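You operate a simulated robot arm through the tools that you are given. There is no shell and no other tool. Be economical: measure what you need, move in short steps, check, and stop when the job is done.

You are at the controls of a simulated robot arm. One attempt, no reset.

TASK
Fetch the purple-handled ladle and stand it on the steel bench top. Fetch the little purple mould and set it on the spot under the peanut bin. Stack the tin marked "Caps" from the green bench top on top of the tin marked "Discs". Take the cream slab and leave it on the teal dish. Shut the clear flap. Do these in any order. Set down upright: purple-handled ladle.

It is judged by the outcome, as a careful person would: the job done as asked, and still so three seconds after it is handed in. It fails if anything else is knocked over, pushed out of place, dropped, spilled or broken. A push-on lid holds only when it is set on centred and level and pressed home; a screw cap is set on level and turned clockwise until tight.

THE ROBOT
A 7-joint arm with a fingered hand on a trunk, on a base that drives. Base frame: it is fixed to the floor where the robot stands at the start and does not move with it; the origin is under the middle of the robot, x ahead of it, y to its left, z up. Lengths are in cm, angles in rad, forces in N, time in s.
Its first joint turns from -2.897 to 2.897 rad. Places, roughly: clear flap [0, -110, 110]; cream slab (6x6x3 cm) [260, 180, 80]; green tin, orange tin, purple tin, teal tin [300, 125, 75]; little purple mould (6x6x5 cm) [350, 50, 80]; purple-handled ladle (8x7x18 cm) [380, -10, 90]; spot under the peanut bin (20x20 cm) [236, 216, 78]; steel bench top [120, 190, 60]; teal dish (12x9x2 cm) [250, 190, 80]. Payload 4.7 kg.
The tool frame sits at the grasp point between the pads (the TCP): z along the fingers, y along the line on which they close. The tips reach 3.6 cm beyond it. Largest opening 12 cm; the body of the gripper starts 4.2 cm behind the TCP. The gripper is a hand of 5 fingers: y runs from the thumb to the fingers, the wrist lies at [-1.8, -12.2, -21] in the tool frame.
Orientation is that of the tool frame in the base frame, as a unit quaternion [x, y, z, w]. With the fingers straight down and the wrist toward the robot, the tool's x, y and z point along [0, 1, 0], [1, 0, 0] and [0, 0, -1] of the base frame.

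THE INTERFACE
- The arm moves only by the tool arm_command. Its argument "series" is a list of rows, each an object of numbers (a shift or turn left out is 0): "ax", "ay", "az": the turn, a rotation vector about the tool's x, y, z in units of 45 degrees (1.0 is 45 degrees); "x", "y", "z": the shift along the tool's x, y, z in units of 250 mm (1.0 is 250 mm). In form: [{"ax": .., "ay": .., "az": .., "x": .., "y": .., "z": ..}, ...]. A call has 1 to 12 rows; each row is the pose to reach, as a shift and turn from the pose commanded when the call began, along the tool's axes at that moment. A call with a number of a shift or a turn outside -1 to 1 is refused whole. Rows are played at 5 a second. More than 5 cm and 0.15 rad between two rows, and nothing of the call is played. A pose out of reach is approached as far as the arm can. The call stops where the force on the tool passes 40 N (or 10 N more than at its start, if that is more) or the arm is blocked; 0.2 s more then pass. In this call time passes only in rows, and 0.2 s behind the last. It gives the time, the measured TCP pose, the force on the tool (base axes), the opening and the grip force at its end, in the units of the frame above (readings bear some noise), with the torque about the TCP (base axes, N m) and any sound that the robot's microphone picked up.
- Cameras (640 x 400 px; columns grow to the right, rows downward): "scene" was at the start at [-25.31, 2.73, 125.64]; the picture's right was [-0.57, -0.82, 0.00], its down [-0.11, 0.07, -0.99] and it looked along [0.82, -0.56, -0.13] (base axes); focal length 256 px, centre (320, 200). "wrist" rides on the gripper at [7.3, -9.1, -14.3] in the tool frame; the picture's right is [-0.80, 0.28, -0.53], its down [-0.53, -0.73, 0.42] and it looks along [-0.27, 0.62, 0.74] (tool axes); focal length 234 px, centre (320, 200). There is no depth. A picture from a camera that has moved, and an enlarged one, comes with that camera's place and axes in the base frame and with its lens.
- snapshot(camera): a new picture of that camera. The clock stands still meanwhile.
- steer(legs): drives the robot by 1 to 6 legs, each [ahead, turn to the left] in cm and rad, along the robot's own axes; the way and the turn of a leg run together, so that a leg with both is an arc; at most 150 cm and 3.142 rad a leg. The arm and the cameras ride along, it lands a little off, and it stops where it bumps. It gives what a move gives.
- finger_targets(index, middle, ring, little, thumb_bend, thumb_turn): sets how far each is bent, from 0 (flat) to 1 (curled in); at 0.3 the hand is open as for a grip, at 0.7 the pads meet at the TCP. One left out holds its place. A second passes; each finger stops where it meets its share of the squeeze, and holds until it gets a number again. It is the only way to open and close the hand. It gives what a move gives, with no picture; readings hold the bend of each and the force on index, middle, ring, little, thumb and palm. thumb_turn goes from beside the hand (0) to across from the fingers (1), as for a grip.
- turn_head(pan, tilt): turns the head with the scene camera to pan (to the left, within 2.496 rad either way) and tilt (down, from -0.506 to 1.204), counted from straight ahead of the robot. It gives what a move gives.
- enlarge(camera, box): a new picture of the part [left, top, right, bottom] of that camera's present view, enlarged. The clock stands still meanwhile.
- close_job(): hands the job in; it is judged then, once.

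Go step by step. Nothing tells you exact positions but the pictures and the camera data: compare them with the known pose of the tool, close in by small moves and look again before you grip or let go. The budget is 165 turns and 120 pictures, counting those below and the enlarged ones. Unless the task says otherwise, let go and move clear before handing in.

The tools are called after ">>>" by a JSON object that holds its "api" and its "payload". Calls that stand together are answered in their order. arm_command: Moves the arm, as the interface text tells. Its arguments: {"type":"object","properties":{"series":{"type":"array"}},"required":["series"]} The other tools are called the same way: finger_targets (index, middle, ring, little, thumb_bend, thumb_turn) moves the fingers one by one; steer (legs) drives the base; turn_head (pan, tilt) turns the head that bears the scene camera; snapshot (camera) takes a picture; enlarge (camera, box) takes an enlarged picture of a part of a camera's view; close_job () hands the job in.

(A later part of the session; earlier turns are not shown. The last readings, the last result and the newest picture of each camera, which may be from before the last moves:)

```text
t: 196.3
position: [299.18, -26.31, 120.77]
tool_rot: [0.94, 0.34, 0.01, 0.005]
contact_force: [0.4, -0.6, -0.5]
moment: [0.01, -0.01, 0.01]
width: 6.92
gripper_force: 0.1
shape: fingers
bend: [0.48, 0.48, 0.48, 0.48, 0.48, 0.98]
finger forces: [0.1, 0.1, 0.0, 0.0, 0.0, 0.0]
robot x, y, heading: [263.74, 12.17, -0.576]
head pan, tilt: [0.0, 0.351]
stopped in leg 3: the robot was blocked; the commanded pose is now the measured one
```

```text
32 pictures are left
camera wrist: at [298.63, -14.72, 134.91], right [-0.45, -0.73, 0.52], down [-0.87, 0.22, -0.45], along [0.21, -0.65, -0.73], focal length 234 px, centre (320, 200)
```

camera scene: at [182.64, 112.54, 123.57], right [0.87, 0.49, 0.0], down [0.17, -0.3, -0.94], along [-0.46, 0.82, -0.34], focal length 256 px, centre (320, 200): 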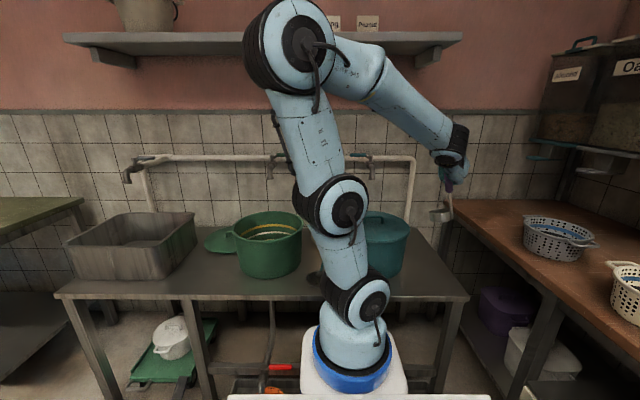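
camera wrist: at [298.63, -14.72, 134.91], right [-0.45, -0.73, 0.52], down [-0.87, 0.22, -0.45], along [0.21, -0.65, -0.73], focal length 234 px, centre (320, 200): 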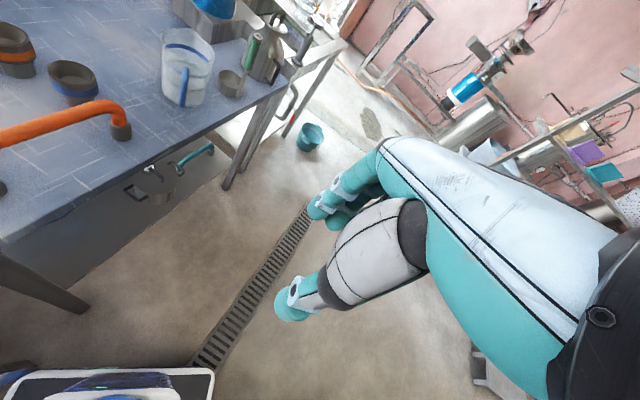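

The base is a touch too close to the bench to turn. I back up a little and turn again.

>>> {"api": "steer", "payload": {"legs": [[-13, 0], [0, 1.1]]}}

>>> {"api": "snapshot", "payload": {"camera": "wrist"}}

```text
t: 200.3
position: [303.24, 32.97, 120.68]
tool_rot: [0.626, 0.78, 0.011, 0.0]
contact_force: [-0.3, -0.6, 0.1]
moment: [0.01, 0.07, -0.02]
width: 6.89
gripper_force: 0.1
shape: fingers
bend: [0.48, 0.48, 0.48, 0.48, 0.48, 0.98]
finger forces: [0.1, 0.1, 0.0, 0.0, 0.0, 0.0]
robot x, y, heading: [252.8, 19.31, 0.515]
head pan, tilt: [0.0, 0.351]
```

```text
31 pictures are left
camera wrist: at [292.56, 37.75, 134.91], right [0.44, -0.73, 0.52], down [-0.59, -0.67, -0.45], along [0.67, -0.11, -0.73], focal length 234 px, centre (320, 200)
```

wrist: 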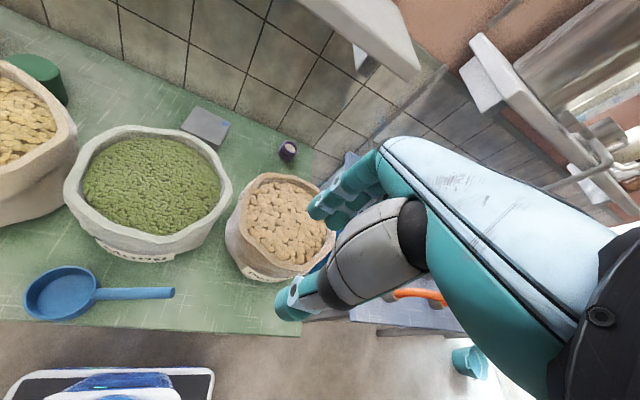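

The purple mould is visible behind the Peanut sack at about (347.3, 47.6). I drive 10 cm closer and bring the open hand over the sack and down in front of the mould.

>>> {"api": "steer", "payload": {"legs": [[10, 0]]}}

>>> {"api": "finger_targets", "payload": {"index": 0.35, "middle": 0.35, "ring": 0.35, "little": 0.35, "thumb_bend": 0.35}}

>>> {"api": "arm_command", "payload": {"series": [{"y": 0.18}, {"y": 0.36, "x": -0.02}, {"y": 0.54, "x": -0.03}, {"y": 0.72, "x": -0.04}, {"y": 0.9, "x": -0.06}, {"y": 0.94, "x": -0.06, "z": 0.15}, {"y": 0.94, "x": -0.06, "z": 0.33}, {"y": 0.94, "x": -0.06, "z": 0.5}]}}

>>> {"api": "snapshot", "payload": {"camera": "wrist"}}

```text
t: 201.5
position: [312.08, 38.11, 120.68]
tool_rot: [0.625, 0.78, 0.012, 0.0]
contact_force: [-0.2, 0.1, -0.1]
moment: [0.02, -0.01, 0.01]
width: 6.91
gripper_force: 0.1
shape: fingers
bend: [0.48, 0.48, 0.48, 0.48, 0.48, 0.98]
finger forces: [0.0, 0.0, 0.0, 0.0, 0.1, 0.0]
robot x, y, heading: [261.88, 24.16, 0.514]
head pan, tilt: [0.0, 0.351]
```

```text
t: 202.5
position: [312.08, 38.04, 120.59]
tool_rot: [0.626, 0.78, 0.011, 0.0]
contact_force: [0.5, 0.6, -0.7]
moment: [0.03, 0.04, -0.03]
width: 10.74
gripper_force: 0.0
shape: fingers
bend: [0.35, 0.35, 0.35, 0.35, 0.35, 0.98]
finger forces: [0.1, 0.0, 0.0, 0.1, 0.1, 0.0]
robot x, y, heading: [261.74, 24.55, 0.518]
head pan, tilt: [0.0, 0.351]
```

```text
t: 203.6
position: [331.18, 37.99, 120.82]
tool_rot: [0.618, 0.786, 0.023, -0.004]
contact_force: [-22.7, -11.8, -7.5]
moment: [0.14, 0.13, -0.62]
width: 10.56
gripper_force: 12.2
shape: fingers
bend: [0.36, 0.55, 0.36, 0.35, 0.35, 0.98]
finger forces: [2.9, 19.1, 2.9, 0.0, 0.0, 0.1]
out of reach, approached as far as the arm can: row 1, 2, 3, 4, 5
robot x, y, heading: [261.69, 23.97, 0.515]
head pan, tilt: [0.0, 0.351]
stopped in row 5: the force on the tool passed its limit at 65 N (the readings are from after the stop); the commanded pose is now the measured one
```

```text
30 pictures are left
camera wrist: at [320.27, 42.18, 134.99], right [0.45, -0.74, 0.5], down [-0.58, -0.67, -0.47], along [0.68, -0.08, -0.73], focal length 234 px, centre (320, 200)
```

wrist: 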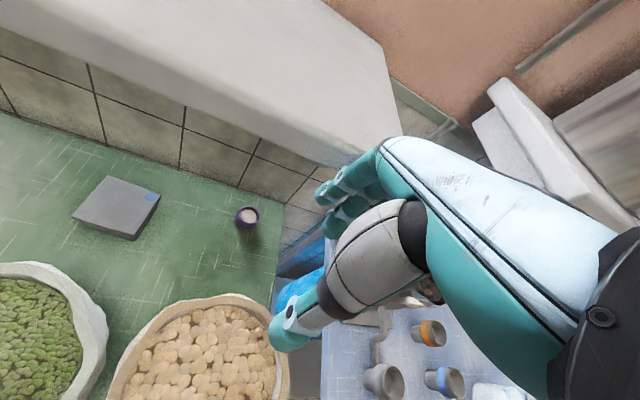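

The fingers touched the shelf's front edge (it spans z 121–125 above M 313). I back off, narrow the hand, and descend diagonally under the shelf and behind the sack.

>>> {"api": "arm_command", "payload": {"series": [{"y": -0.04}, {"y": -0.077, "x": -0.022}]}}

>>> {"api": "finger_targets", "payload": {"index": 0.43, "middle": 0.43, "ring": 0.43, "little": 0.43, "thumb_bend": 0.43}}

>>> {"api": "arm_command", "payload": {"series": [{"y": 0.077, "x": 0.023, "z": 0.16}, {"y": 0.154, "x": 0.045, "z": 0.32}, {"y": 0.25, "x": 0.073, "z": 0.46}, {"y": 0.365, "x": 0.107, "z": 0.6}, {"y": 0.48, "x": 0.141, "z": 0.74}, {"y": 0.576, "x": 0.17, "z": 0.86}, {"y": 0.653, "x": 0.192, "z": 0.98}]}}

>>> {"api": "snapshot", "payload": {"camera": "wrist"}}

```text
t: 204.2
position: [329.61, 37.33, 120.74]
tool_rot: [0.618, 0.786, 0.025, -0.004]
contact_force: [0.1, -0.4, 0.0]
moment: [0.04, 0.01, -0.03]
width: 10.75
gripper_force: 0.2
shape: fingers
bend: [0.35, 0.35, 0.35, 0.35, 0.35, 0.98]
finger forces: [0.1, 0.1, 0.1, 0.0, 0.1, 0.0]
robot x, y, heading: [261.74, 24.18, 0.516]
head pan, tilt: [0.0, 0.351]
```

```text
t: 205.2
position: [329.6, 37.08, 120.77]
tool_rot: [0.617, 0.786, 0.024, -0.004]
contact_force: [0.3, 0.9, -0.6]
moment: [0.01, 0.03, 0.03]
width: 8.46
gripper_force: 0.2
shape: fingers
bend: [0.43, 0.43, 0.43, 0.43, 0.43, 0.98]
finger forces: [0.0, 0.1, 0.1, 0.0, 0.1, 0.0]
robot x, y, heading: [261.58, 23.92, 0.518]
head pan, tilt: [0.0, 0.351]
```

```text
t: 206.8
position: [344.76, 46.63, 97.05]
tool_rot: [0.617, 0.786, 0.027, -0.004]
contact_force: [-0.3, 0.0, 0.7]
moment: [0.03, -0.06, -0.01]
width: 8.48
gripper_force: 0.0
shape: fingers
bend: [0.43, 0.43, 0.43, 0.43, 0.43, 0.98]
finger forces: [0.1, 0.0, 0.1, 0.0, 0.0, 0.0]
robot x, y, heading: [261.55, 24.36, 0.518]
head pan, tilt: [0.0, 0.351]
```

```text
29 pictures are left
camera wrist: at [333.97, 50.75, 111.22], right [0.45, -0.74, 0.5], down [-0.57, -0.67, -0.47], along [0.69, -0.08, -0.72], focal length 234 px, centre (320, 200)
```

wrist: 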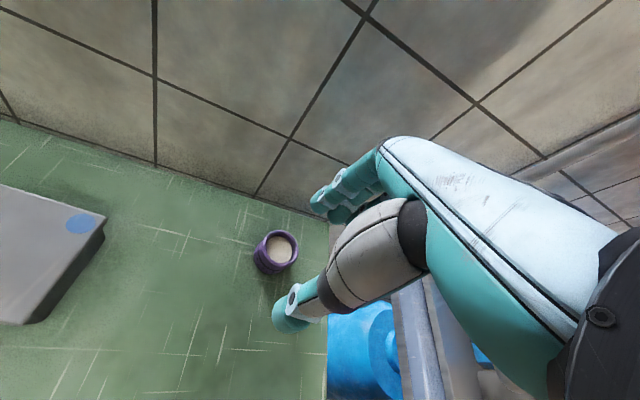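

The mould is right ahead at (349.8, 47.8). I move above it and lower around it.

>>> {"api": "arm_command", "payload": {"series": [{"y": 0.09, "z": 0.17}, {"y": 0.2, "z": 0.34}, {"y": 0.204, "z": 0.46}, {"y": 0.204, "z": 0.58}]}}

>>> {"api": "enlarge", "payload": {"camera": "wrist", "box": [220, 140, 440, 340]}}

```text
refused: row 2 steps farther than a row can; nothing moved
```

```text
2.00 times, centred on (330, 240) of wrist
camera zoom: at [333.97, 50.75, 111.22], right [0.45, -0.74, 0.5], down [-0.57, -0.67, -0.47], along [0.69, -0.08, -0.72], focal length 468 px, centre (300, 120)
```

zoom: 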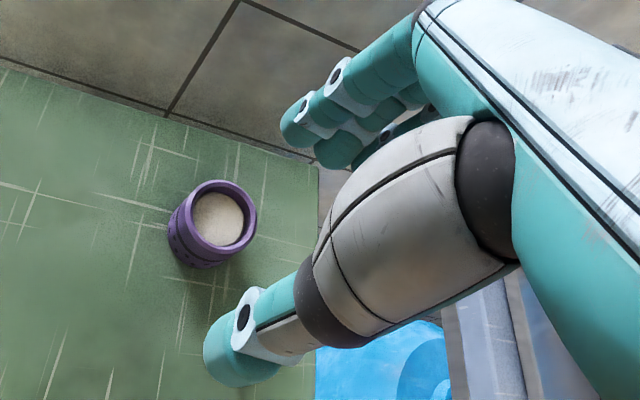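

>>> {"api": "arm_command", "payload": {"series": [{"y": 0.08, "z": 0.12}, {"y": 0.15, "z": 0.24}, {"y": 0.204, "z": 0.34}, {"y": 0.204, "z": 0.46}, {"y": 0.204, "z": 0.57}]}}

>>> {"api": "enlarge", "payload": {"camera": "wrist", "box": [220, 140, 440, 340]}}

```text
t: 208.0
position: [350.02, 48.45, 83.08]
tool_rot: [0.618, 0.786, 0.025, -0.003]
contact_force: [0.0, 0.1, 0.0]
moment: [-0.02, 0.0, 0.02]
width: 8.44
gripper_force: 0.1
shape: fingers
bend: [0.43, 0.43, 0.43, 0.43, 0.43, 0.98]
finger forces: [0.0, 0.0, 0.0, 0.1, 0.1, 0.0]
robot x, y, heading: [261.66, 24.41, 0.518]
head pan, tilt: [0.0, 0.351]
```

```text
2.00 times, centred on (330, 240) of wrist
camera zoom: at [339.17, 52.7, 97.2], right [0.45, -0.74, 0.51], down [-0.58, -0.67, -0.47], along [0.68, -0.08, -0.72], focal length 468 px, centre (300, 120)
```

zoom: 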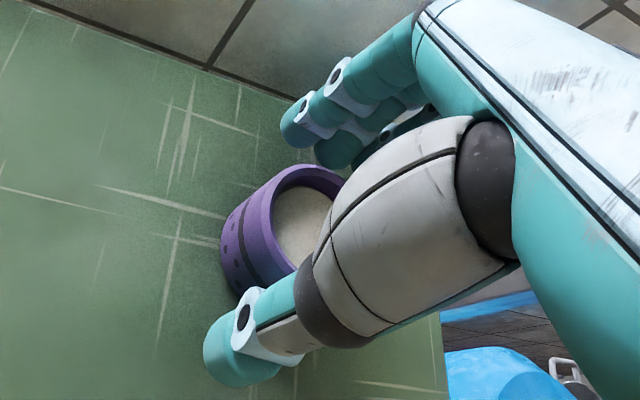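

The mould is between thumb and fingers. I close.

>>> {"api": "finger_targets", "payload": {"index": 0.7, "middle": 0.7, "ring": 0.7, "little": 0.7, "thumb_bend": 0.7}}

>>> {"api": "arm_command", "payload": {"series": [{"z": -0.06}, {"z": -0.14}]}}

>>> {"api": "enlarge", "payload": {"camera": "wrist", "box": [220, 140, 440, 340]}}

```text
t: 209.0
position: [350.04, 48.54, 82.96]
tool_rot: [0.617, 0.786, 0.024, -0.004]
contact_force: [0.9, -0.5, 1.1]
moment: [-0.01, -0.04, 0.02]
width: 4.0
gripper_force: 17.0
shape: fingers
bend: [0.61, 0.62, 0.69, 0.7, 0.58, 0.95]
finger forces: [6.6, 9.7, 0.5, 0.1, 16.8, 0.0]
robot x, y, heading: [261.63, 24.12, 0.515]
head pan, tilt: [0.0, 0.351]
```

```text
t: 209.6
position: [349.98, 48.34, 86.44]
tool_rot: [0.618, 0.785, 0.024, -0.004]
contact_force: [0.4, 0.0, -1.3]
moment: [-0.02, 0.0, -0.01]
width: 4.01
gripper_force: 16.7
shape: fingers
bend: [0.61, 0.62, 0.7, 0.7, 0.58, 0.95]
finger forces: [6.7, 9.6, 0.4, 0.0, 16.7, 0.0]
robot x, y, heading: [261.37, 24.48, 0.514]
head pan, tilt: [0.0, 0.351]
```

```text
2.00 times, centred on (330, 240) of wrist
camera zoom: at [339.11, 52.49, 100.59], right [0.45, -0.74, 0.5], down [-0.58, -0.67, -0.47], along [0.68, -0.08, -0.73], focal length 468 px, centre (300, 120)
```

zoom: 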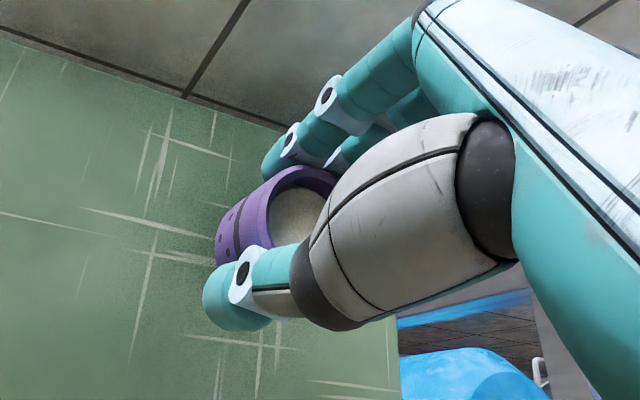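

The mould is held. I retrace the diagonal path out from under the shelf.

>>> {"api": "arm_command", "payload": {"series": [{"y": -0.096, "x": -0.028, "z": -0.12}, {"y": -0.192, "x": -0.057, "z": -0.26}, {"y": -0.288, "x": -0.085, "z": -0.4}, {"y": -0.384, "x": -0.113, "z": -0.54}, {"y": -0.48, "x": -0.141, "z": -0.68}, {"y": -0.576, "x": -0.17, "z": -0.82}, {"y": -0.672, "x": -0.198, "z": -0.98}]}}

>>> {"api": "arm_command", "payload": {"series": [{"y": -0.1, "x": -0.03, "z": -0.16}, {"y": -0.2, "x": -0.06, "z": -0.32}, {"y": -0.36, "x": -0.1, "z": -0.4}, {"y": -0.54, "x": -0.16, "z": -0.4}, {"y": -0.72, "x": -0.2, "z": -0.4}, {"y": -0.9, "x": -0.2, "z": -0.4}]}}

>>> {"api": "snapshot", "payload": {"camera": "wrist"}}

```text
t: 211.2
position: [334.31, 38.63, 109.95]
tool_rot: [0.618, 0.786, 0.023, -0.004]
contact_force: [0.1, 0.2, -1.0]
moment: [0.02, 0.04, -0.01]
width: 3.98
gripper_force: 16.9
shape: fingers
bend: [0.61, 0.62, 0.7, 0.7, 0.58, 0.95]
finger forces: [6.7, 9.5, 0.5, 0.0, 16.6, 0.1]
robot x, y, heading: [261.98, 24.66, 0.517]
head pan, tilt: [0.0, 0.351]
```

```text
t: 212.6
position: [313.21, 28.12, 118.78]
tool_rot: [0.617, 0.786, 0.024, -0.004]
contact_force: [0.5, -0.7, -1.0]
moment: [0.03, -0.01, 0.0]
width: 3.97
gripper_force: 17.0
shape: fingers
bend: [0.61, 0.62, 0.7, 0.7, 0.58, 0.95]
finger forces: [7.0, 9.5, 0.5, 0.1, 16.7, 0.0]
robot x, y, heading: [261.86, 24.19, 0.516]
head pan, tilt: [0.0, 0.351]
```

```text
25 pictures are left
camera wrist: at [302.39, 32.27, 133.01], right [0.45, -0.74, 0.5], down [-0.58, -0.67, -0.47], along [0.68, -0.08, -0.73], focal length 234 px, centre (320, 200)
```

wrist: 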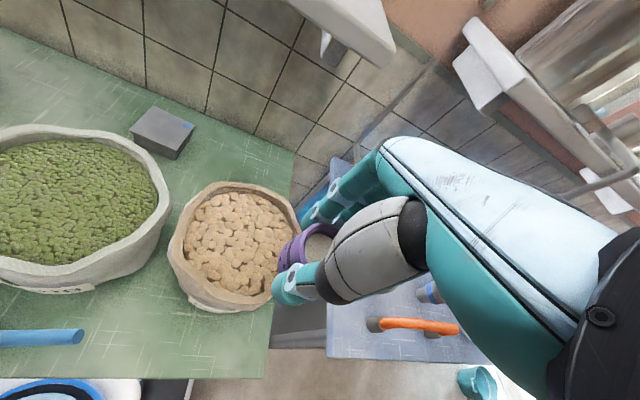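

The mould is secure. I back off and drive to the wood bench for the spot under the Peanut bin.

>>> {"api": "steer", "payload": {"legs": [[-12, 0], [0, 1.578], [75, 0], [72, 0], [0, -1.57]]}}

>>> {"api": "snapshot", "payload": {"camera": "wrist"}}

```text
t: 224.3
position: [186.72, 194.05, 118.79]
tool_rot: [-0.099, 0.995, 0.014, -0.021]
contact_force: [-0.5, 0.1, -0.7]
moment: [-0.01, 0.02, 0.02]
width: 3.98
gripper_force: 16.2
shape: fingers
bend: [0.61, 0.63, 0.7, 0.7, 0.58, 0.95]
finger forces: [7.0, 9.3, 0.5, 0.0, 16.2, 0.0]
robot x, y, heading: [188.41, 142.48, 2.046]
head pan, tilt: [0.0, 0.351]
stopped in leg 4: the robot was blocked; the commanded pose is now the measured one
```

```text
24 pictures are left
camera wrist: at [182.05, 183.23, 132.98], right [0.76, 0.42, 0.5], down [0.65, -0.6, -0.47], along [0.11, 0.68, -0.73], focal length 234 px, centre (320, 200)
```

wrist: 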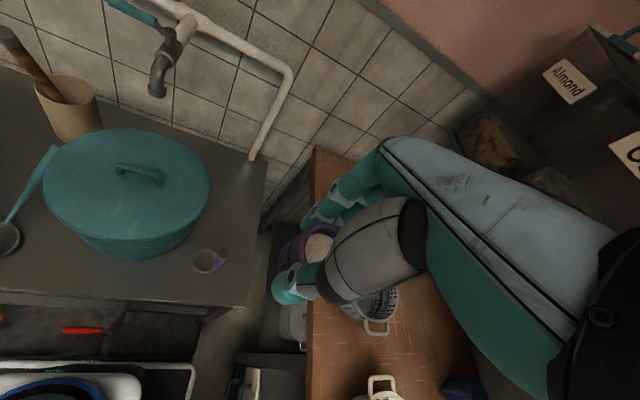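

I stopped slightly early but close enough; the ladle still stands. I back up a little and turn right so the hand faces the Peanut bin's spot.

>>> {"api": "steer", "payload": {"legs": [[-6, 0], [0, -0.62]]}}

>>> {"api": "arm_command", "payload": {"series": [{"az": 0.16}, {"az": 0.32}, {"az": 0.48}]}}

>>> {"api": "snapshot", "payload": {"camera": "wrist"}}

```text
t: 226.9
position: [219.37, 177.51, 118.86]
tool_rot: [0.211, 0.977, 0.019, -0.016]
contact_force: [0.0, 0.1, -0.9]
moment: [0.0, 0.02, 0.0]
width: 3.95
gripper_force: 16.8
shape: fingers
bend: [0.61, 0.63, 0.7, 0.7, 0.58, 0.95]
finger forces: [7.1, 9.3, 0.4, 0.0, 15.9, 0.0]
robot x, y, heading: [191.49, 133.97, 1.524]
head pan, tilt: [0.0, 0.351]
```

```text
t: 227.7
position: [219.37, 177.48, 118.72]
tool_rot: [0.39, 0.92, 0.016, -0.019]
contact_force: [0.5, -0.4, -0.8]
moment: [0.01, 0.01, 0.0]
width: 3.93
gripper_force: 16.2
shape: fingers
bend: [0.62, 0.63, 0.7, 0.7, 0.59, 0.95]
finger forces: [7.4, 9.2, 0.7, 0.0, 16.2, 0.0]
robot x, y, heading: [191.21, 134.44, 1.524]
head pan, tilt: [0.0, 0.351]
```

```text
23 pictures are left
camera wrist: at [208.15, 175.57, 133.15], right [0.77, -0.41, 0.49], down [-0.17, -0.87, -0.46], along [0.62, 0.27, -0.74], focal length 234 px, centre (320, 200)
```

wrist: 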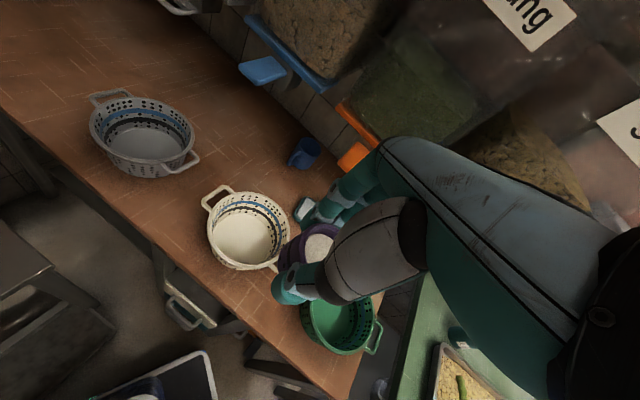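

Clear view: the target patch lies between the mug and the gap between grey and white colanders. I swing over the gap and go down and forward.

>>> {"api": "arm_command", "payload": {"series": [{"x": 0.15, "y": 0.09}, {"x": 0.3, "y": 0.18}, {"x": 0.45, "y": 0.27}, {"x": 0.6, "y": 0.36}, {"x": 0.75, "y": 0.45, "z": 0.08}, {"x": 0.75, "y": 0.45, "z": 0.26}, {"x": 0.75, "y": 0.45, "z": 0.44}, {"x": 0.75, "y": 0.45, "z": 0.62}, {"x": 0.74, "y": 0.45, "z": 0.78}, {"x": 0.72, "y": 0.6, "z": 0.85}, {"x": 0.69, "y": 0.75, "z": 0.92}]}}

>>> {"api": "snapshot", "payload": {"camera": "wrist"}}

```text
t: 230.1
position: [221.27, 197.23, 95.38]
tool_rot: [0.381, 0.921, 0.04, -0.077]
contact_force: [0.7, 0.9, -0.2]
moment: [0.01, -0.02, 0.01]
width: 3.87
gripper_force: 16.8
shape: fingers
bend: [0.62, 0.63, 0.7, 0.7, 0.59, 0.95]
finger forces: [7.2, 9.0, 0.7, 0.0, 15.3, 0.0]
out of reach, approached as far as the arm can: row 1, 2, 3, 4, 5, 6, 7, 8, 9, 10, 11
robot x, y, heading: [191.62, 134.1, 1.528]
head pan, tilt: [0.0, 0.351]
```

```text
22 pictures are left
camera wrist: at [211.49, 193.87, 110.62], right [0.82, -0.43, 0.38], down [-0.19, -0.83, -0.52], along [0.54, 0.35, -0.76], focal length 234 px, centre (320, 200)
```

wrist: 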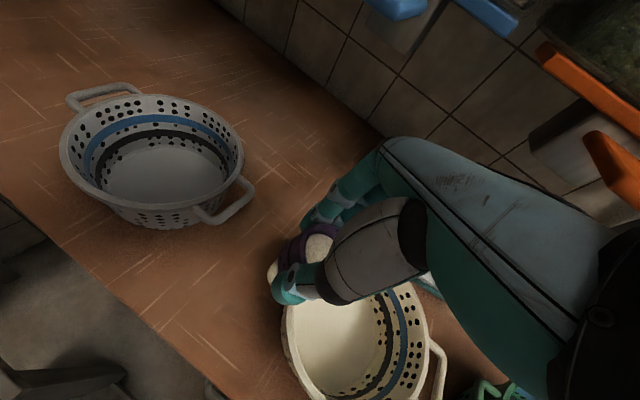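

The arm hits a joint limit with this yaw, leaving the hand slightly tilted. I rotate the hand's yaw toward the arm's bearing to free it.

>>> {"api": "arm_command", "payload": {"series": [{"az": -0.12, "z": -0.04}, {"az": -0.24, "z": -0.06}, {"az": -0.36, "z": -0.06}, {"az": -0.5, "z": -0.06}]}}

```text
t: 231.1
position: [221.45, 197.09, 96.73]
tool_rot: [0.193, 0.977, 0.054, -0.067]
contact_force: [-0.2, 0.1, -0.6]
moment: [-0.02, -0.01, -0.02]
width: 3.89
gripper_force: 16.0
shape: fingers
bend: [0.62, 0.63, 0.7, 0.7, 0.59, 0.95]
finger forces: [7.0, 9.0, 0.8, 0.1, 15.3, 0.1]
robot x, y, heading: [191.5, 134.2, 1.533]
head pan, tilt: [0.0, 0.351]
```

Reach is fine again; I level the hand now.

>>> {"api": "arm_command", "payload": {"series": [{"ax": 0.05, "ay": -0.1}, {"ax": 0.1, "ay": -0.19}]}}

```text
t: 231.7
position: [221.54, 197.04, 96.79]
tool_rot: [0.194, 0.981, 0.0, -0.002]
contact_force: [0.6, 0.0, 0.5]
moment: [0.03, 0.04, 0.02]
width: 3.87
gripper_force: 16.1
shape: fingers
bend: [0.62, 0.63, 0.7, 0.7, 0.59, 0.95]
finger forces: [7.2, 9.0, 0.8, 0.0, 15.4, 0.1]
robot x, y, heading: [191.72, 134.49, 1.529]
head pan, tilt: [0.0, 0.351]
```

The hand is level. I advance down and forward onto the spot.

>>> {"api": "arm_command", "payload": {"series": [{"x": -0.039, "y": 0.167, "z": 0.07}, {"x": -0.078, "y": 0.334, "z": 0.17}, {"x": -0.117, "y": 0.5, "z": 0.31}, {"x": -0.156, "y": 0.668, "z": 0.42}]}}

>>> {"api": "snapshot", "payload": {"camera": "wrist"}}

```text
refused: row 3 steps farther than a row can; nothing moved
```

```text
21 pictures are left
camera wrist: at [211.4, 191.27, 111.04], right [0.85, -0.05, 0.52], down [0.21, -0.88, -0.43], along [0.48, 0.47, -0.74], focal length 234 px, centre (320, 200)
```

wrist: 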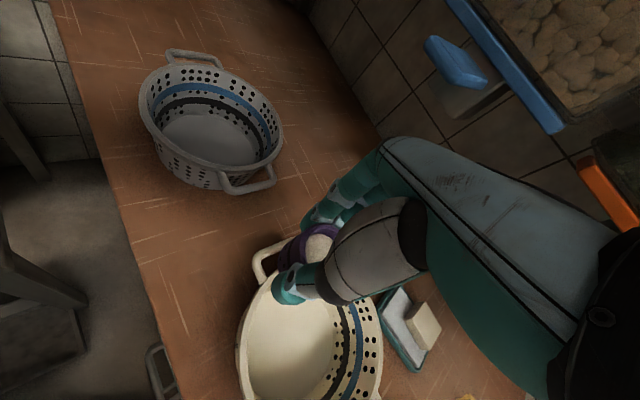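

>>> {"api": "arm_command", "payload": {"series": [{"x": -0.035, "y": 0.15, "z": 0.03}, {"x": -0.07, "y": 0.3, "z": 0.1}, {"x": -0.1, "y": 0.43, "z": 0.2}, {"x": -0.13, "y": 0.56, "z": 0.31}, {"x": -0.156, "y": 0.668, "z": 0.42}]}}

>>> {"api": "snapshot", "payload": {"camera": "wrist"}}

```text
t: 232.9
position: [231.26, 211.1, 86.26]
tool_rot: [0.195, 0.981, 0.0, -0.001]
contact_force: [-0.5, 0.0, 1.1]
moment: [-0.01, 0.04, 0.0]
width: 3.87
gripper_force: 15.6
shape: fingers
bend: [0.62, 0.63, 0.7, 0.7, 0.59, 0.95]
finger forces: [7.0, 9.0, 0.8, 0.0, 15.5, 0.0]
robot x, y, heading: [191.33, 134.57, 1.53]
head pan, tilt: [0.0, 0.351]
```

```text
20 pictures are left
camera wrist: at [221.22, 205.22, 100.53], right [0.85, -0.05, 0.52], down [0.21, -0.88, -0.43], along [0.48, 0.47, -0.74], focal length 234 px, centre (320, 200)
```

wrist: 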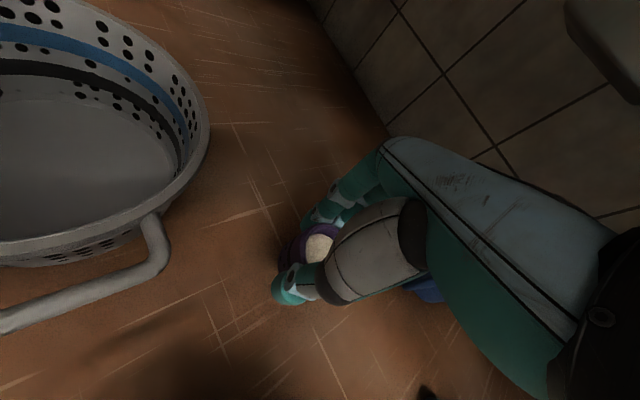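

Over the spot. I lower in small steps until contact.

>>> {"api": "arm_command", "payload": {"series": [{"x": -0.03, "y": 0.04, "z": 0.02}, {"x": -0.048, "y": 0.064, "z": 0.05}, {"x": -0.048, "y": 0.064, "z": 0.075}, {"x": -0.048, "y": 0.064, "z": 0.1}]}}

```text
t: 233.9
position: [233.22, 212.05, 83.67]
tool_rot: [0.194, 0.981, 0.001, -0.001]
contact_force: [-0.9, -0.5, -0.4]
moment: [0.01, -0.01, 0.01]
width: 3.88
gripper_force: 16.1
shape: fingers
bend: [0.62, 0.63, 0.7, 0.7, 0.59, 0.95]
finger forces: [7.1, 9.1, 0.8, 0.0, 15.4, 0.0]
robot x, y, heading: [191.47, 134.34, 1.53]
head pan, tilt: [0.0, 0.351]
```

>>> {"api": "arm_command", "payload": {"series": [{"z": 0.015}, {"z": 0.03}, {"z": 0.045}]}}

```text
t: 234.7
position: [233.1, 212.11, 82.8]
tool_rot: [0.195, 0.981, 0.002, -0.001]
contact_force: [-0.9, -0.8, 14.6]
moment: [0.07, -0.05, -0.03]
width: 3.89
gripper_force: 18.9
shape: fingers
bend: [0.63, 0.63, 0.7, 0.7, 0.59, 0.95]
finger forces: [7.6, 10.4, 0.6, 0.1, 19.5, 0.0]
robot x, y, heading: [191.34, 134.21, 1.528]
head pan, tilt: [0.0, 0.351]
```

The mould is down (15 N contact). I release, slide sideways off it, then rise and retreat.

>>> {"api": "finger_targets", "payload": {"index": 0.42, "middle": 0.42, "ring": 0.42, "little": 0.42, "thumb_bend": 0.42}}

>>> {"api": "arm_command", "payload": {"series": [{"x": 0.1, "z": -0.03}, {"x": 0.2, "z": -0.05}, {"x": 0.3, "z": -0.08}, {"x": 0.32, "z": -0.22}, {"x": 0.34, "y": -0.1, "z": -0.38}, {"x": 0.34, "y": -0.26, "z": -0.48}, {"x": 0.3, "y": -0.4, "z": -0.6}, {"x": 0.2, "y": -0.5, "z": -0.74}]}}

>>> {"api": "snapshot", "payload": {"camera": "wrist"}}

```text
t: 235.7
position: [233.06, 211.99, 82.62]
tool_rot: [0.194, 0.981, 0.001, -0.002]
contact_force: [-0.4, -0.6, -0.2]
moment: [-0.07, -0.01, -0.01]
width: 8.67
gripper_force: 0.1
shape: fingers
bend: [0.42, 0.42, 0.42, 0.42, 0.42, 0.97]
finger forces: [0.0, 0.0, 0.0, 0.0, 0.1, 0.1]
robot x, y, heading: [191.48, 134.37, 1.529]
head pan, tilt: [0.0, 0.351]
```

```text
t: 237.5
position: [223.91, 202.45, 101.19]
tool_rot: [0.194, 0.981, 0.0, -0.002]
contact_force: [-0.4, 0.4, 0.6]
moment: [-0.05, 0.01, 0.03]
width: 8.69
gripper_force: 0.0
shape: fingers
bend: [0.42, 0.42, 0.42, 0.42, 0.42, 0.98]
finger forces: [0.0, 0.1, 0.0, 0.0, 0.0, 0.0]
robot x, y, heading: [191.34, 134.31, 1.525]
head pan, tilt: [0.0, 0.351]
```

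```text
19 pictures are left
camera wrist: at [213.68, 196.66, 115.48], right [0.85, -0.05, 0.52], down [0.21, -0.88, -0.43], along [0.48, 0.47, -0.74], focal length 234 px, centre (320, 200)
```

wrist: 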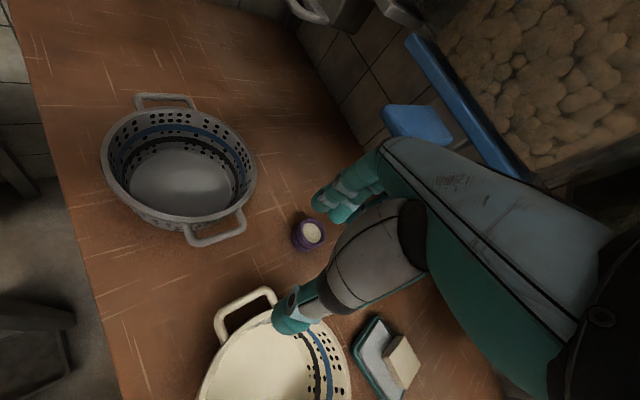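

The mould stands on the spot. I check the slab on the dish closely.

>>> {"api": "enlarge", "payload": {"camera": "wrist", "box": [320, 300, 440, 400]}}

```text
4.00 times, centred on (380, 350) of wrist
camera zoom: at [213.68, 196.66, 115.48], right [0.85, -0.05, 0.52], down [0.21, -0.88, -0.43], along [0.48, 0.47, -0.74], focal length 937 px, centre (80, -400)
```

zoom: 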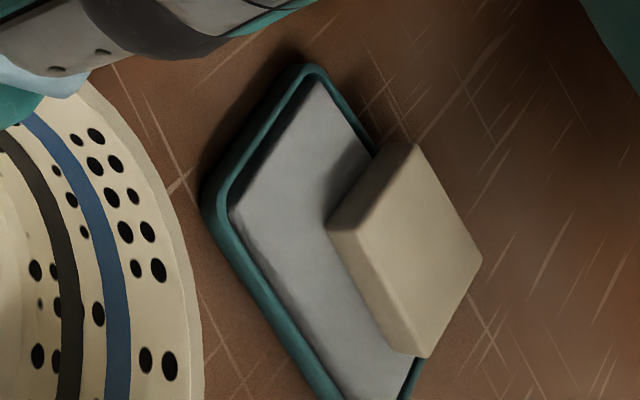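

The slab rests on the dish, slightly toward the back but supported. Next the tins: I retract the arm and drive to the middle of the green bench.

>>> {"api": "arm_command", "payload": {"series": [{"x": 0.1, "y": -0.13}, {"x": 0.2, "y": -0.26}, {"x": 0.29, "y": -0.38}, {"x": 0.29, "y": -0.38, "z": -0.18}, {"x": 0.29, "y": -0.38, "z": -0.36}, {"x": 0.29, "y": -0.38, "z": -0.54}, {"x": 0.29, "y": -0.38, "z": -0.72}]}}

>>> {"api": "steer", "payload": {"legs": [[-8, 0], [0, -2.4], [70, 0], [0, 1.2]]}}

>>> {"api": "snapshot", "payload": {"camera": "wrist"}}

```text
t: 239.1
position: [215.83, 195.0, 117.13]
tool_rot: [0.185, 0.983, 0.008, -0.014]
contact_force: [2.0, 1.7, -1.2]
moment: [-0.1, 0.07, 0.01]
width: 8.72
gripper_force: 0.1
shape: fingers
bend: [0.42, 0.42, 0.42, 0.42, 0.42, 0.98]
finger forces: [0.0, 0.0, 0.1, 0.0, 0.1, 0.0]
out of reach, approached as far as the arm can: row 3, 4, 5, 6, 7
robot x, y, heading: [191.47, 134.35, 1.526]
head pan, tilt: [0.0, 0.351]
```

```text
t: 252.1
position: [303.54, 70.1, 117.34]
tool_rot: [0.719, 0.694, 0.015, -0.005]
contact_force: [-0.4, -0.2, 0.0]
moment: [0.01, -0.03, 0.01]
width: 8.69
gripper_force: 0.1
shape: fingers
bend: [0.42, 0.42, 0.42, 0.42, 0.42, 0.98]
finger forces: [0.1, 0.1, 0.1, 0.1, 0.0, 0.1]
robot x, y, heading: [238.61, 72.71, 0.295]
head pan, tilt: [0.0, 0.351]
stopped in leg 4: the robot was blocked; the commanded pose is now the measured one
```

```text
17 pictures are left
camera wrist: at [294.64, 77.16, 131.57], right [0.24, -0.83, 0.51], down [-0.74, -0.49, -0.45], along [0.62, -0.27, -0.74], focal length 234 px, centre (320, 200)
```

wrist: 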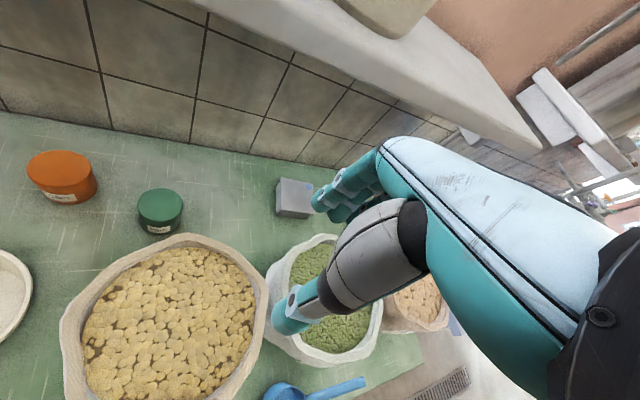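

I see orange and green tins with labels. I zoom to read them.

>>> {"api": "enlarge", "payload": {"camera": "wrist", "box": [10, 130, 210, 255]}}

>>> {"api": "steer", "payload": {"legs": [[-10, 0], [0, 0.62]]}}

>>> {"api": "snapshot", "payload": {"camera": "wrist"}}

```text
3.20 times, centred on (110, 192) of wrist
camera zoom: at [294.64, 77.16, 131.57], right [0.24, -0.83, 0.51], down [-0.74, -0.49, -0.45], along [0.62, -0.27, -0.74], focal length 749 px, centre (992, 224)
```

zoom: 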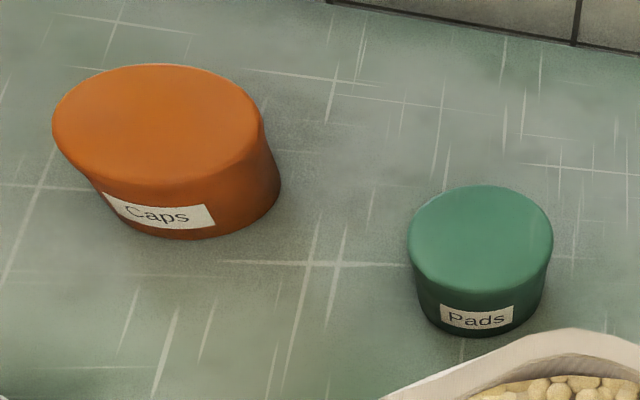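

```text
t: 255.0
position: [283.49, 105.45, 117.09]
tool_rot: [0.474, 0.88, 0.013, -0.01]
contact_force: [0.4, -0.1, 0.1]
moment: [0.01, 0.01, -0.01]
width: 8.7
gripper_force: 0.0
shape: fingers
bend: [0.42, 0.42, 0.42, 0.42, 0.42, 0.98]
finger forces: [0.1, 0.1, 0.1, 0.0, 0.0, 0.0]
robot x, y, heading: [229.23, 69.54, 0.914]
head pan, tilt: [0.0, 0.351]
```

```text
15 pictures are left
camera wrist: at [272.07, 105.92, 131.51], right [0.68, -0.53, 0.51], down [-0.32, -0.83, -0.45], along [0.66, 0.14, -0.74], focal length 234 px, centre (320, 200)
```

wrist: 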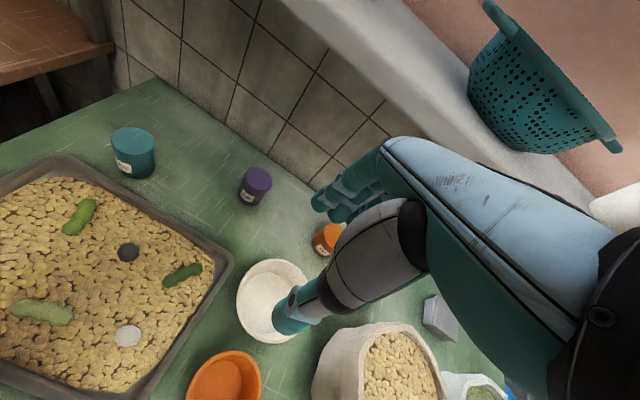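

Orange is "Caps", green is "Pads". I read the teal and purple labels.

>>> {"api": "enlarge", "payload": {"camera": "wrist", "box": [100, 115, 290, 215]}}

```text
3.37 times, centred on (195, 165) of wrist
camera zoom: at [272.07, 105.92, 131.51], right [0.68, -0.53, 0.51], down [-0.32, -0.83, -0.45], along [0.66, 0.14, -0.74], focal length 789 px, centre (741, 318)
```

zoom: 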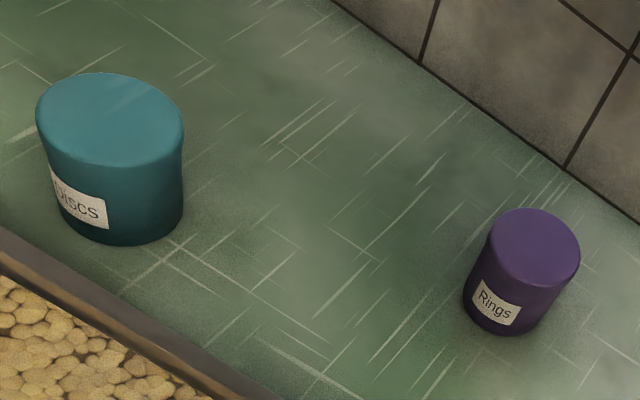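

Teal is "Discs": so the orange Caps tin (at ≈ (311, 104)) goes onto the teal tin (at ≈ (280.6, 139.5), top z ≈ 86.6). I open the hand and go under the shelf over the orange tin.

>>> {"api": "finger_targets", "payload": {"index": 0.3, "middle": 0.3, "ring": 0.3, "little": 0.3, "thumb_bend": 0.3}}

>>> {"api": "arm_command", "payload": {"series": [{"x": -0.18, "y": 0.03}, {"x": -0.36, "y": 0.07, "z": 0.04}, {"x": -0.53, "y": 0.14, "z": 0.1}, {"x": -0.6, "y": 0.26, "z": 0.23}, {"x": -0.61, "y": 0.4, "z": 0.36}, {"x": -0.62, "y": 0.54, "z": 0.5}, {"x": -0.63, "y": 0.66, "z": 0.65}, {"x": -0.64, "y": 0.77, "z": 0.81}, {"x": -0.64, "y": 0.85, "z": 0.95}]}}

>>> {"api": "snapshot", "payload": {"camera": "wrist"}}

```text
t: 256.0
position: [283.64, 105.33, 117.21]
tool_rot: [0.474, 0.88, 0.014, -0.009]
contact_force: [0.4, 0.2, 0.4]
moment: [0.01, 0.01, 0.0]
width: 12.18
gripper_force: 0.1
shape: fingers
bend: [0.3, 0.3, 0.3, 0.3, 0.3, 0.98]
finger forces: [0.1, 0.1, 0.0, 0.0, 0.0, 0.1]
robot x, y, heading: [229.01, 69.63, 0.918]
head pan, tilt: [0.0, 0.351]
```

```text
t: 258.0
position: [309.96, 104.5, 93.55]
tool_rot: [0.474, 0.881, 0.014, -0.008]
contact_force: [-0.3, 0.3, 1.5]
moment: [0.0, -0.03, 0.01]
width: 12.21
gripper_force: 0.1
shape: fingers
bend: [0.3, 0.3, 0.3, 0.3, 0.3, 0.98]
finger forces: [0.1, 0.0, 0.0, 0.0, 0.0, 0.0]
robot x, y, heading: [228.91, 69.9, 0.914]
head pan, tilt: [0.0, 0.351]
```

```text
13 pictures are left
camera wrist: at [298.35, 104.96, 107.75], right [0.68, -0.53, 0.51], down [-0.32, -0.83, -0.45], along [0.66, 0.14, -0.74], focal length 234 px, centre (320, 200)
```

wrist: 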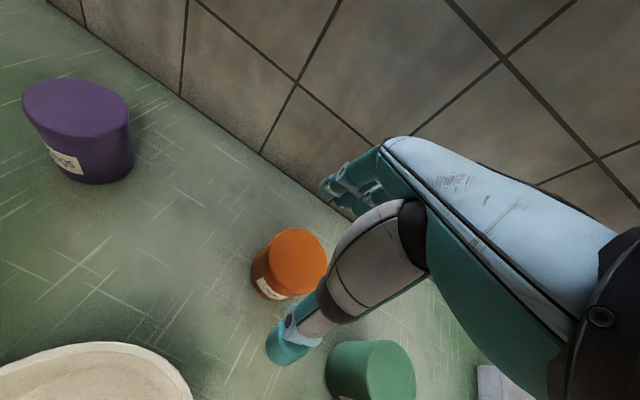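

The orange tin is right below, between thumb and fingers. I centre, lower, and grip.

>>> {"api": "arm_command", "payload": {"series": [{"x": -0.028, "y": 0.044, "z": 0.08}, {"x": -0.028, "y": 0.044, "z": 0.22}, {"x": -0.028, "y": 0.044, "z": 0.34}, {"x": -0.028, "y": 0.044, "z": 0.42}]}}

>>> {"api": "finger_targets", "payload": {"index": 0.7, "middle": 0.7, "ring": 0.7, "little": 0.7, "thumb_bend": 0.7}}

>>> {"api": "arm_command", "payload": {"series": [{"z": -0.06}, {"z": -0.16}]}}

>>> {"api": "snapshot", "payload": {"camera": "wrist"}}

```text
t: 259.0
position: [311.37, 104.86, 82.81]
tool_rot: [0.475, 0.88, 0.013, -0.01]
contact_force: [-0.4, 0.8, 0.3]
moment: [0.02, -0.02, -0.02]
width: 12.18
gripper_force: 0.0
shape: fingers
bend: [0.3, 0.3, 0.3, 0.3, 0.3, 0.98]
finger forces: [0.1, 0.0, 0.0, 0.0, 0.0, 0.0]
robot x, y, heading: [228.77, 69.83, 0.913]
head pan, tilt: [0.0, 0.351]
```

```text
t: 260.0
position: [311.25, 104.86, 82.79]
tool_rot: [0.474, 0.88, 0.013, -0.009]
contact_force: [2.3, 1.2, 5.2]
moment: [0.03, -0.32, 0.03]
width: 6.41
gripper_force: 32.1
shape: fingers
bend: [0.5, 0.53, 0.61, 0.7, 0.55, 0.95]
finger forces: [13.5, 9.9, 8.3, 0.0, 32.3, 0.0]
robot x, y, heading: [228.77, 70.01, 0.916]
head pan, tilt: [0.0, 0.351]
```

```text
t: 260.6
position: [311.22, 104.77, 86.84]
tool_rot: [0.474, 0.881, 0.013, -0.01]
contact_force: [-0.4, -0.4, -3.5]
moment: [0.03, 0.02, 0.01]
width: 6.43
gripper_force: 30.5
shape: fingers
bend: [0.5, 0.54, 0.61, 0.7, 0.55, 0.94]
finger forces: [12.9, 9.0, 8.1, 0.1, 31.5, 0.0]
robot x, y, heading: [229.2, 70.04, 0.909]
head pan, tilt: [0.0, 0.351]
```

```text
12 pictures are left
camera wrist: at [299.75, 105.22, 101.15], right [0.68, -0.53, 0.5], down [-0.32, -0.83, -0.45], along [0.66, 0.14, -0.74], focal length 234 px, centre (320, 200)
```

wrist: 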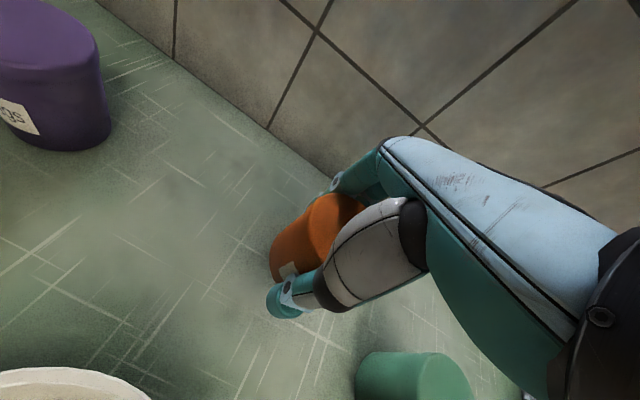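

The Caps tin is held upright. I lift it out and carry it left toward the Discs tin.

>>> {"api": "arm_command", "payload": {"series": [{"y": -0.08, "z": -0.16}, {"y": -0.18, "z": -0.3, "x": 0.04}, {"y": -0.26, "z": -0.42, "x": 0.14}, {"y": -0.26, "z": -0.46, "x": 0.33}, {"y": -0.26, "z": -0.46, "x": 0.52}, {"y": -0.26, "z": -0.46, "x": 0.71}, {"y": -0.26, "z": -0.46, "x": 0.9}]}}

>>> {"api": "arm_command", "payload": {"series": [{"x": 0.18}, {"x": 0.36}, {"x": 0.54}, {"x": 0.7}]}}

>>> {"api": "snapshot", "payload": {"camera": "wrist"}}

```text
t: 262.2
position: [295.42, 116.49, 98.35]
tool_rot: [0.472, 0.881, 0.014, -0.012]
contact_force: [1.0, -0.6, -2.9]
moment: [0.02, 0.01, 0.01]
width: 6.42
gripper_force: 30.2
shape: fingers
bend: [0.5, 0.54, 0.62, 0.7, 0.55, 0.94]
finger forces: [13.1, 8.9, 8.2, 0.1, 31.3, 0.0]
out of reach, approached as far as the arm can: row 7
robot x, y, heading: [229.09, 70.08, 0.913]
head pan, tilt: [0.0, 0.351]
```

```text
t: 263.2
position: [293.33, 119.28, 91.64]
tool_rot: [0.474, 0.88, 0.014, -0.012]
contact_force: [0.4, -0.1, -2.4]
moment: [0.03, -0.04, -0.01]
width: 6.38
gripper_force: 30.5
shape: fingers
bend: [0.5, 0.54, 0.62, 0.7, 0.55, 0.94]
finger forces: [12.6, 8.9, 8.3, 0.0, 30.6, 0.1]
out of reach, approached as far as the arm can: row 1, 2, 3, 4
robot x, y, heading: [229.19, 69.81, 0.91]
head pan, tilt: [0.0, 0.351]
```

```text
11 pictures are left
camera wrist: at [281.9, 119.62, 106.01], right [0.68, -0.54, 0.5], down [-0.32, -0.83, -0.45], along [0.66, 0.15, -0.74], focal length 234 px, centre (320, 200)
```

wrist: 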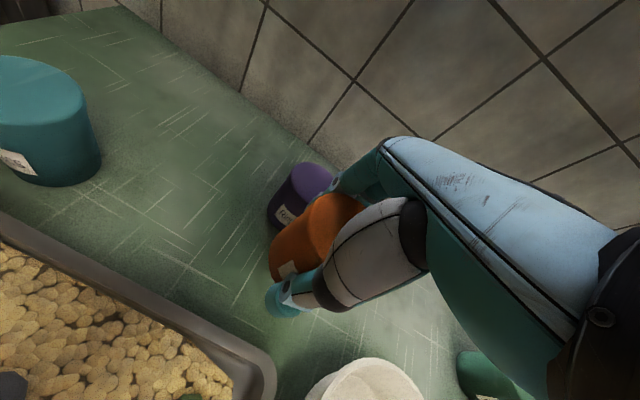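

The yaw limit holds the arm again. I raise and rotate the hand's yaw to the left.

>>> {"api": "arm_command", "payload": {"series": [{"z": -0.12, "y": -0.03}, {"z": -0.24, "y": -0.06, "az": -0.12}, {"z": -0.3, "y": -0.08, "az": -0.26}, {"z": -0.3, "y": -0.08, "az": -0.42}, {"z": -0.3, "y": -0.08, "az": -0.58}]}}

```text
t: 264.4
position: [291.84, 117.73, 99.36]
tool_rot: [0.262, 0.965, 0.015, -0.007]
contact_force: [-0.3, 0.0, -1.9]
moment: [0.02, -0.03, 0.0]
width: 6.37
gripper_force: 29.8
shape: fingers
bend: [0.5, 0.54, 0.62, 0.7, 0.55, 0.94]
finger forces: [12.6, 8.8, 8.2, 0.0, 30.3, 0.0]
out of reach, approached as far as the arm can: row 1
robot x, y, heading: [228.42, 69.73, 0.913]
head pan, tilt: [0.0, 0.351]
```

Free again. I carry the tin over the teal Discs tin at height.

>>> {"api": "arm_command", "payload": {"series": [{"x": 0.14, "y": 0.087}, {"x": 0.28, "y": 0.175}, {"x": 0.42, "y": 0.262}, {"x": 0.56, "y": 0.35}, {"x": 0.7, "y": 0.437}, {"x": 0.828, "y": 0.524}]}}

>>> {"api": "snapshot", "payload": {"camera": "wrist"}}

```text
t: 265.8
position: [281.43, 137.67, 100.0]
tool_rot: [0.263, 0.965, 0.015, -0.006]
contact_force: [0.3, 0.3, -2.3]
moment: [0.0, 0.04, 0.0]
width: 6.38
gripper_force: 29.8
shape: fingers
bend: [0.5, 0.54, 0.62, 0.7, 0.55, 0.94]
finger forces: [12.7, 8.7, 8.2, 0.0, 29.8, 0.1]
out of reach, approached as far as the arm can: row 6
robot x, y, heading: [228.84, 69.57, 0.908]
head pan, tilt: [0.0, 0.351]
```

```text
10 pictures are left
camera wrist: at [270.65, 132.86, 114.17], right [0.84, -0.18, 0.52], down [0.09, -0.89, -0.46], along [0.54, 0.42, -0.73], focal length 234 px, centre (320, 200)
```

wrist: 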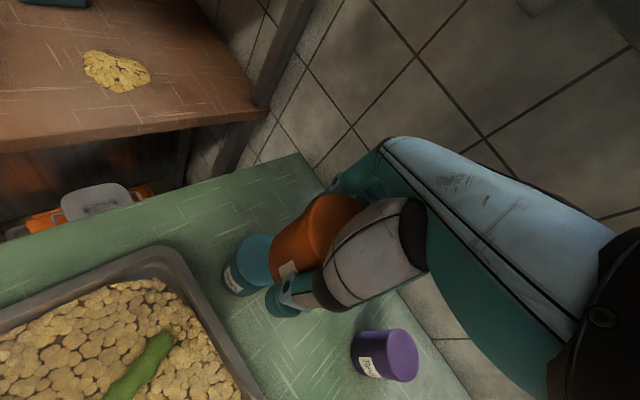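

The orange tin is centred in the hand; about 2 cm of shift remains to be centred over the teal tin. I yaw slightly more and shift.

>>> {"api": "arm_command", "payload": {"series": [{"az": -0.12}, {"az": -0.25}, {"az": -0.25, "x": 0.035, "y": 0.025}, {"az": -0.25, "x": 0.064, "y": 0.046}]}}

```text
t: 266.8
position: [280.56, 139.52, 100.12]
tool_rot: [0.167, 0.986, 0.015, -0.004]
contact_force: [0.2, 0.9, -2.2]
moment: [0.01, -0.03, -0.01]
width: 6.38
gripper_force: 30.2
shape: fingers
bend: [0.5, 0.54, 0.62, 0.7, 0.55, 0.94]
finger forces: [12.7, 8.7, 8.4, 0.0, 29.8, 0.0]
robot x, y, heading: [228.73, 69.73, 0.913]
head pan, tilt: [0.0, 0.351]
```

Over the target. I lower to just above the teal tin, leveling by 2°, and check alignment.

>>> {"api": "arm_command", "payload": {"series": [{"z": 0.12, "ax": 0.037}, {"z": 0.24, "ax": 0.037}]}}

>>> {"api": "snapshot", "payload": {"camera": "wrist"}}

>>> {"api": "turn_head", "payload": {"pan": 0.1, "tilt": 0.35}}

>>> {"api": "snapshot", "payload": {"camera": "scene"}}

```text
t: 267.4
position: [280.62, 139.61, 93.95]
tool_rot: [0.167, 0.986, 0.002, -0.006]
contact_force: [-0.4, -0.1, -1.4]
moment: [0.0, -0.03, 0.01]
width: 6.34
gripper_force: 30.1
shape: fingers
bend: [0.5, 0.54, 0.62, 0.7, 0.55, 0.94]
finger forces: [12.6, 8.8, 8.3, 0.0, 29.7, 0.1]
robot x, y, heading: [228.95, 69.54, 0.911]
head pan, tilt: [0.0, 0.351]
```

```text
9 pictures are left
camera wrist: at [271.03, 133.18, 108.32], right [0.86, 0.0, 0.51], down [0.26, -0.87, -0.43], along [0.45, 0.5, -0.74], focal length 234 px, centre (320, 200)
```

wrist: 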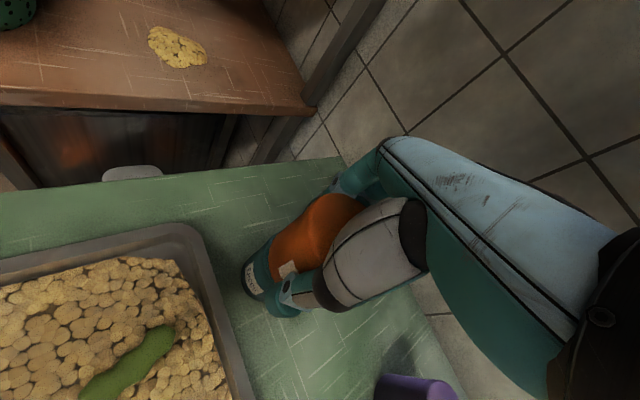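

```text
t: 268.0
position: [280.66, 139.59, 93.96]
tool_rot: [0.166, 0.986, 0.0, -0.007]
contact_force: [1.1, -0.5, -2.9]
moment: [0.05, -0.02, 0.03]
width: 6.36
gripper_force: 30.0
shape: fingers
bend: [0.5, 0.54, 0.62, 0.7, 0.55, 0.94]
finger forces: [12.7, 8.7, 8.5, 0.0, 29.7, 0.0]
robot x, y, heading: [228.83, 69.89, 0.912]
head pan, tilt: [0.099, 0.351]
```

```text
8 pictures are left
camera scene: at [207.4, 56.45, 123.57], right [0.85, -0.53, 0.0], down [-0.18, -0.29, -0.94], along [0.5, 0.8, -0.34], focal length 256 px, centre (320, 200)
```

scene: 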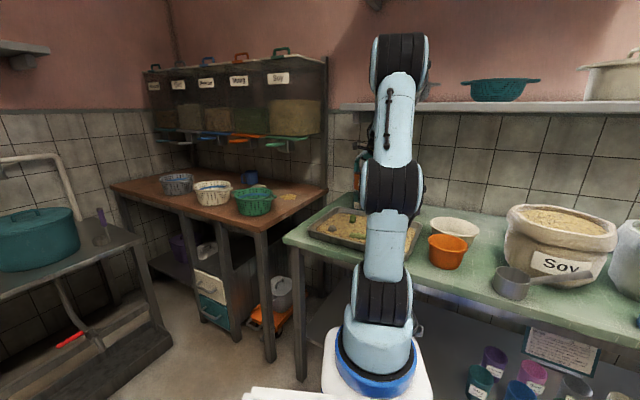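

Alignment looks good: the teal rim shows evenly as expected. I lower in small steps until contact.

>>> {"api": "arm_command", "payload": {"series": [{"z": 0.03}, {"z": 0.06}, {"z": 0.08}, {"z": 0.095}]}}

```text
t: 269.0
position: [280.46, 139.73, 91.93]
tool_rot: [0.167, 0.986, 0.002, -0.006]
contact_force: [-0.3, -1.5, 6.6]
moment: [0.16, -0.17, -0.02]
width: 6.37
gripper_force: 31.1
shape: fingers
bend: [0.5, 0.54, 0.62, 0.7, 0.55, 0.94]
finger forces: [12.3, 9.0, 8.8, 0.2, 31.0, 0.0]
robot x, y, heading: [228.86, 69.69, 0.916]
head pan, tilt: [0.099, 0.351]
```

The Caps tin has landed (contact at the expected height). I open the hand gently.

>>> {"api": "finger_targets", "payload": {"index": 0.38, "middle": 0.38, "ring": 0.38, "little": 0.38, "thumb_bend": 0.38}}

>>> {"api": "snapshot", "payload": {"camera": "wrist"}}

```text
t: 270.0
position: [280.45, 139.81, 91.8]
tool_rot: [0.167, 0.986, 0.002, -0.008]
contact_force: [-0.2, -0.5, -0.3]
moment: [0.01, 0.01, 0.03]
width: 9.85
gripper_force: 0.1
shape: fingers
bend: [0.38, 0.38, 0.38, 0.38, 0.38, 0.97]
finger forces: [0.0, 0.0, 0.0, 0.0, 0.1, 0.0]
robot x, y, heading: [228.92, 69.61, 0.914]
head pan, tilt: [0.099, 0.351]
```

```text
7 pictures are left
camera wrist: at [270.94, 133.31, 106.12], right [0.86, 0.0, 0.51], down [0.25, -0.87, -0.43], along [0.45, 0.5, -0.74], focal length 234 px, centre (320, 200)
```

wrist: 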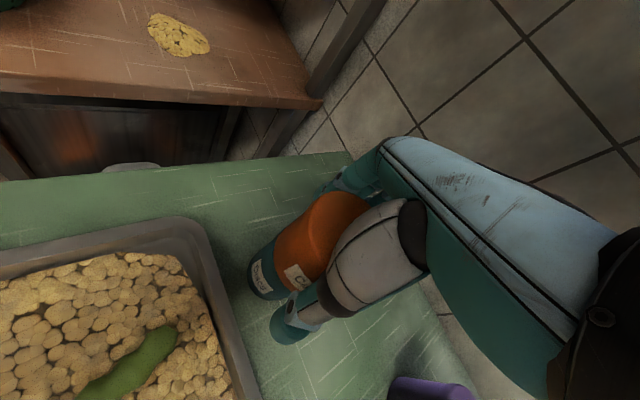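

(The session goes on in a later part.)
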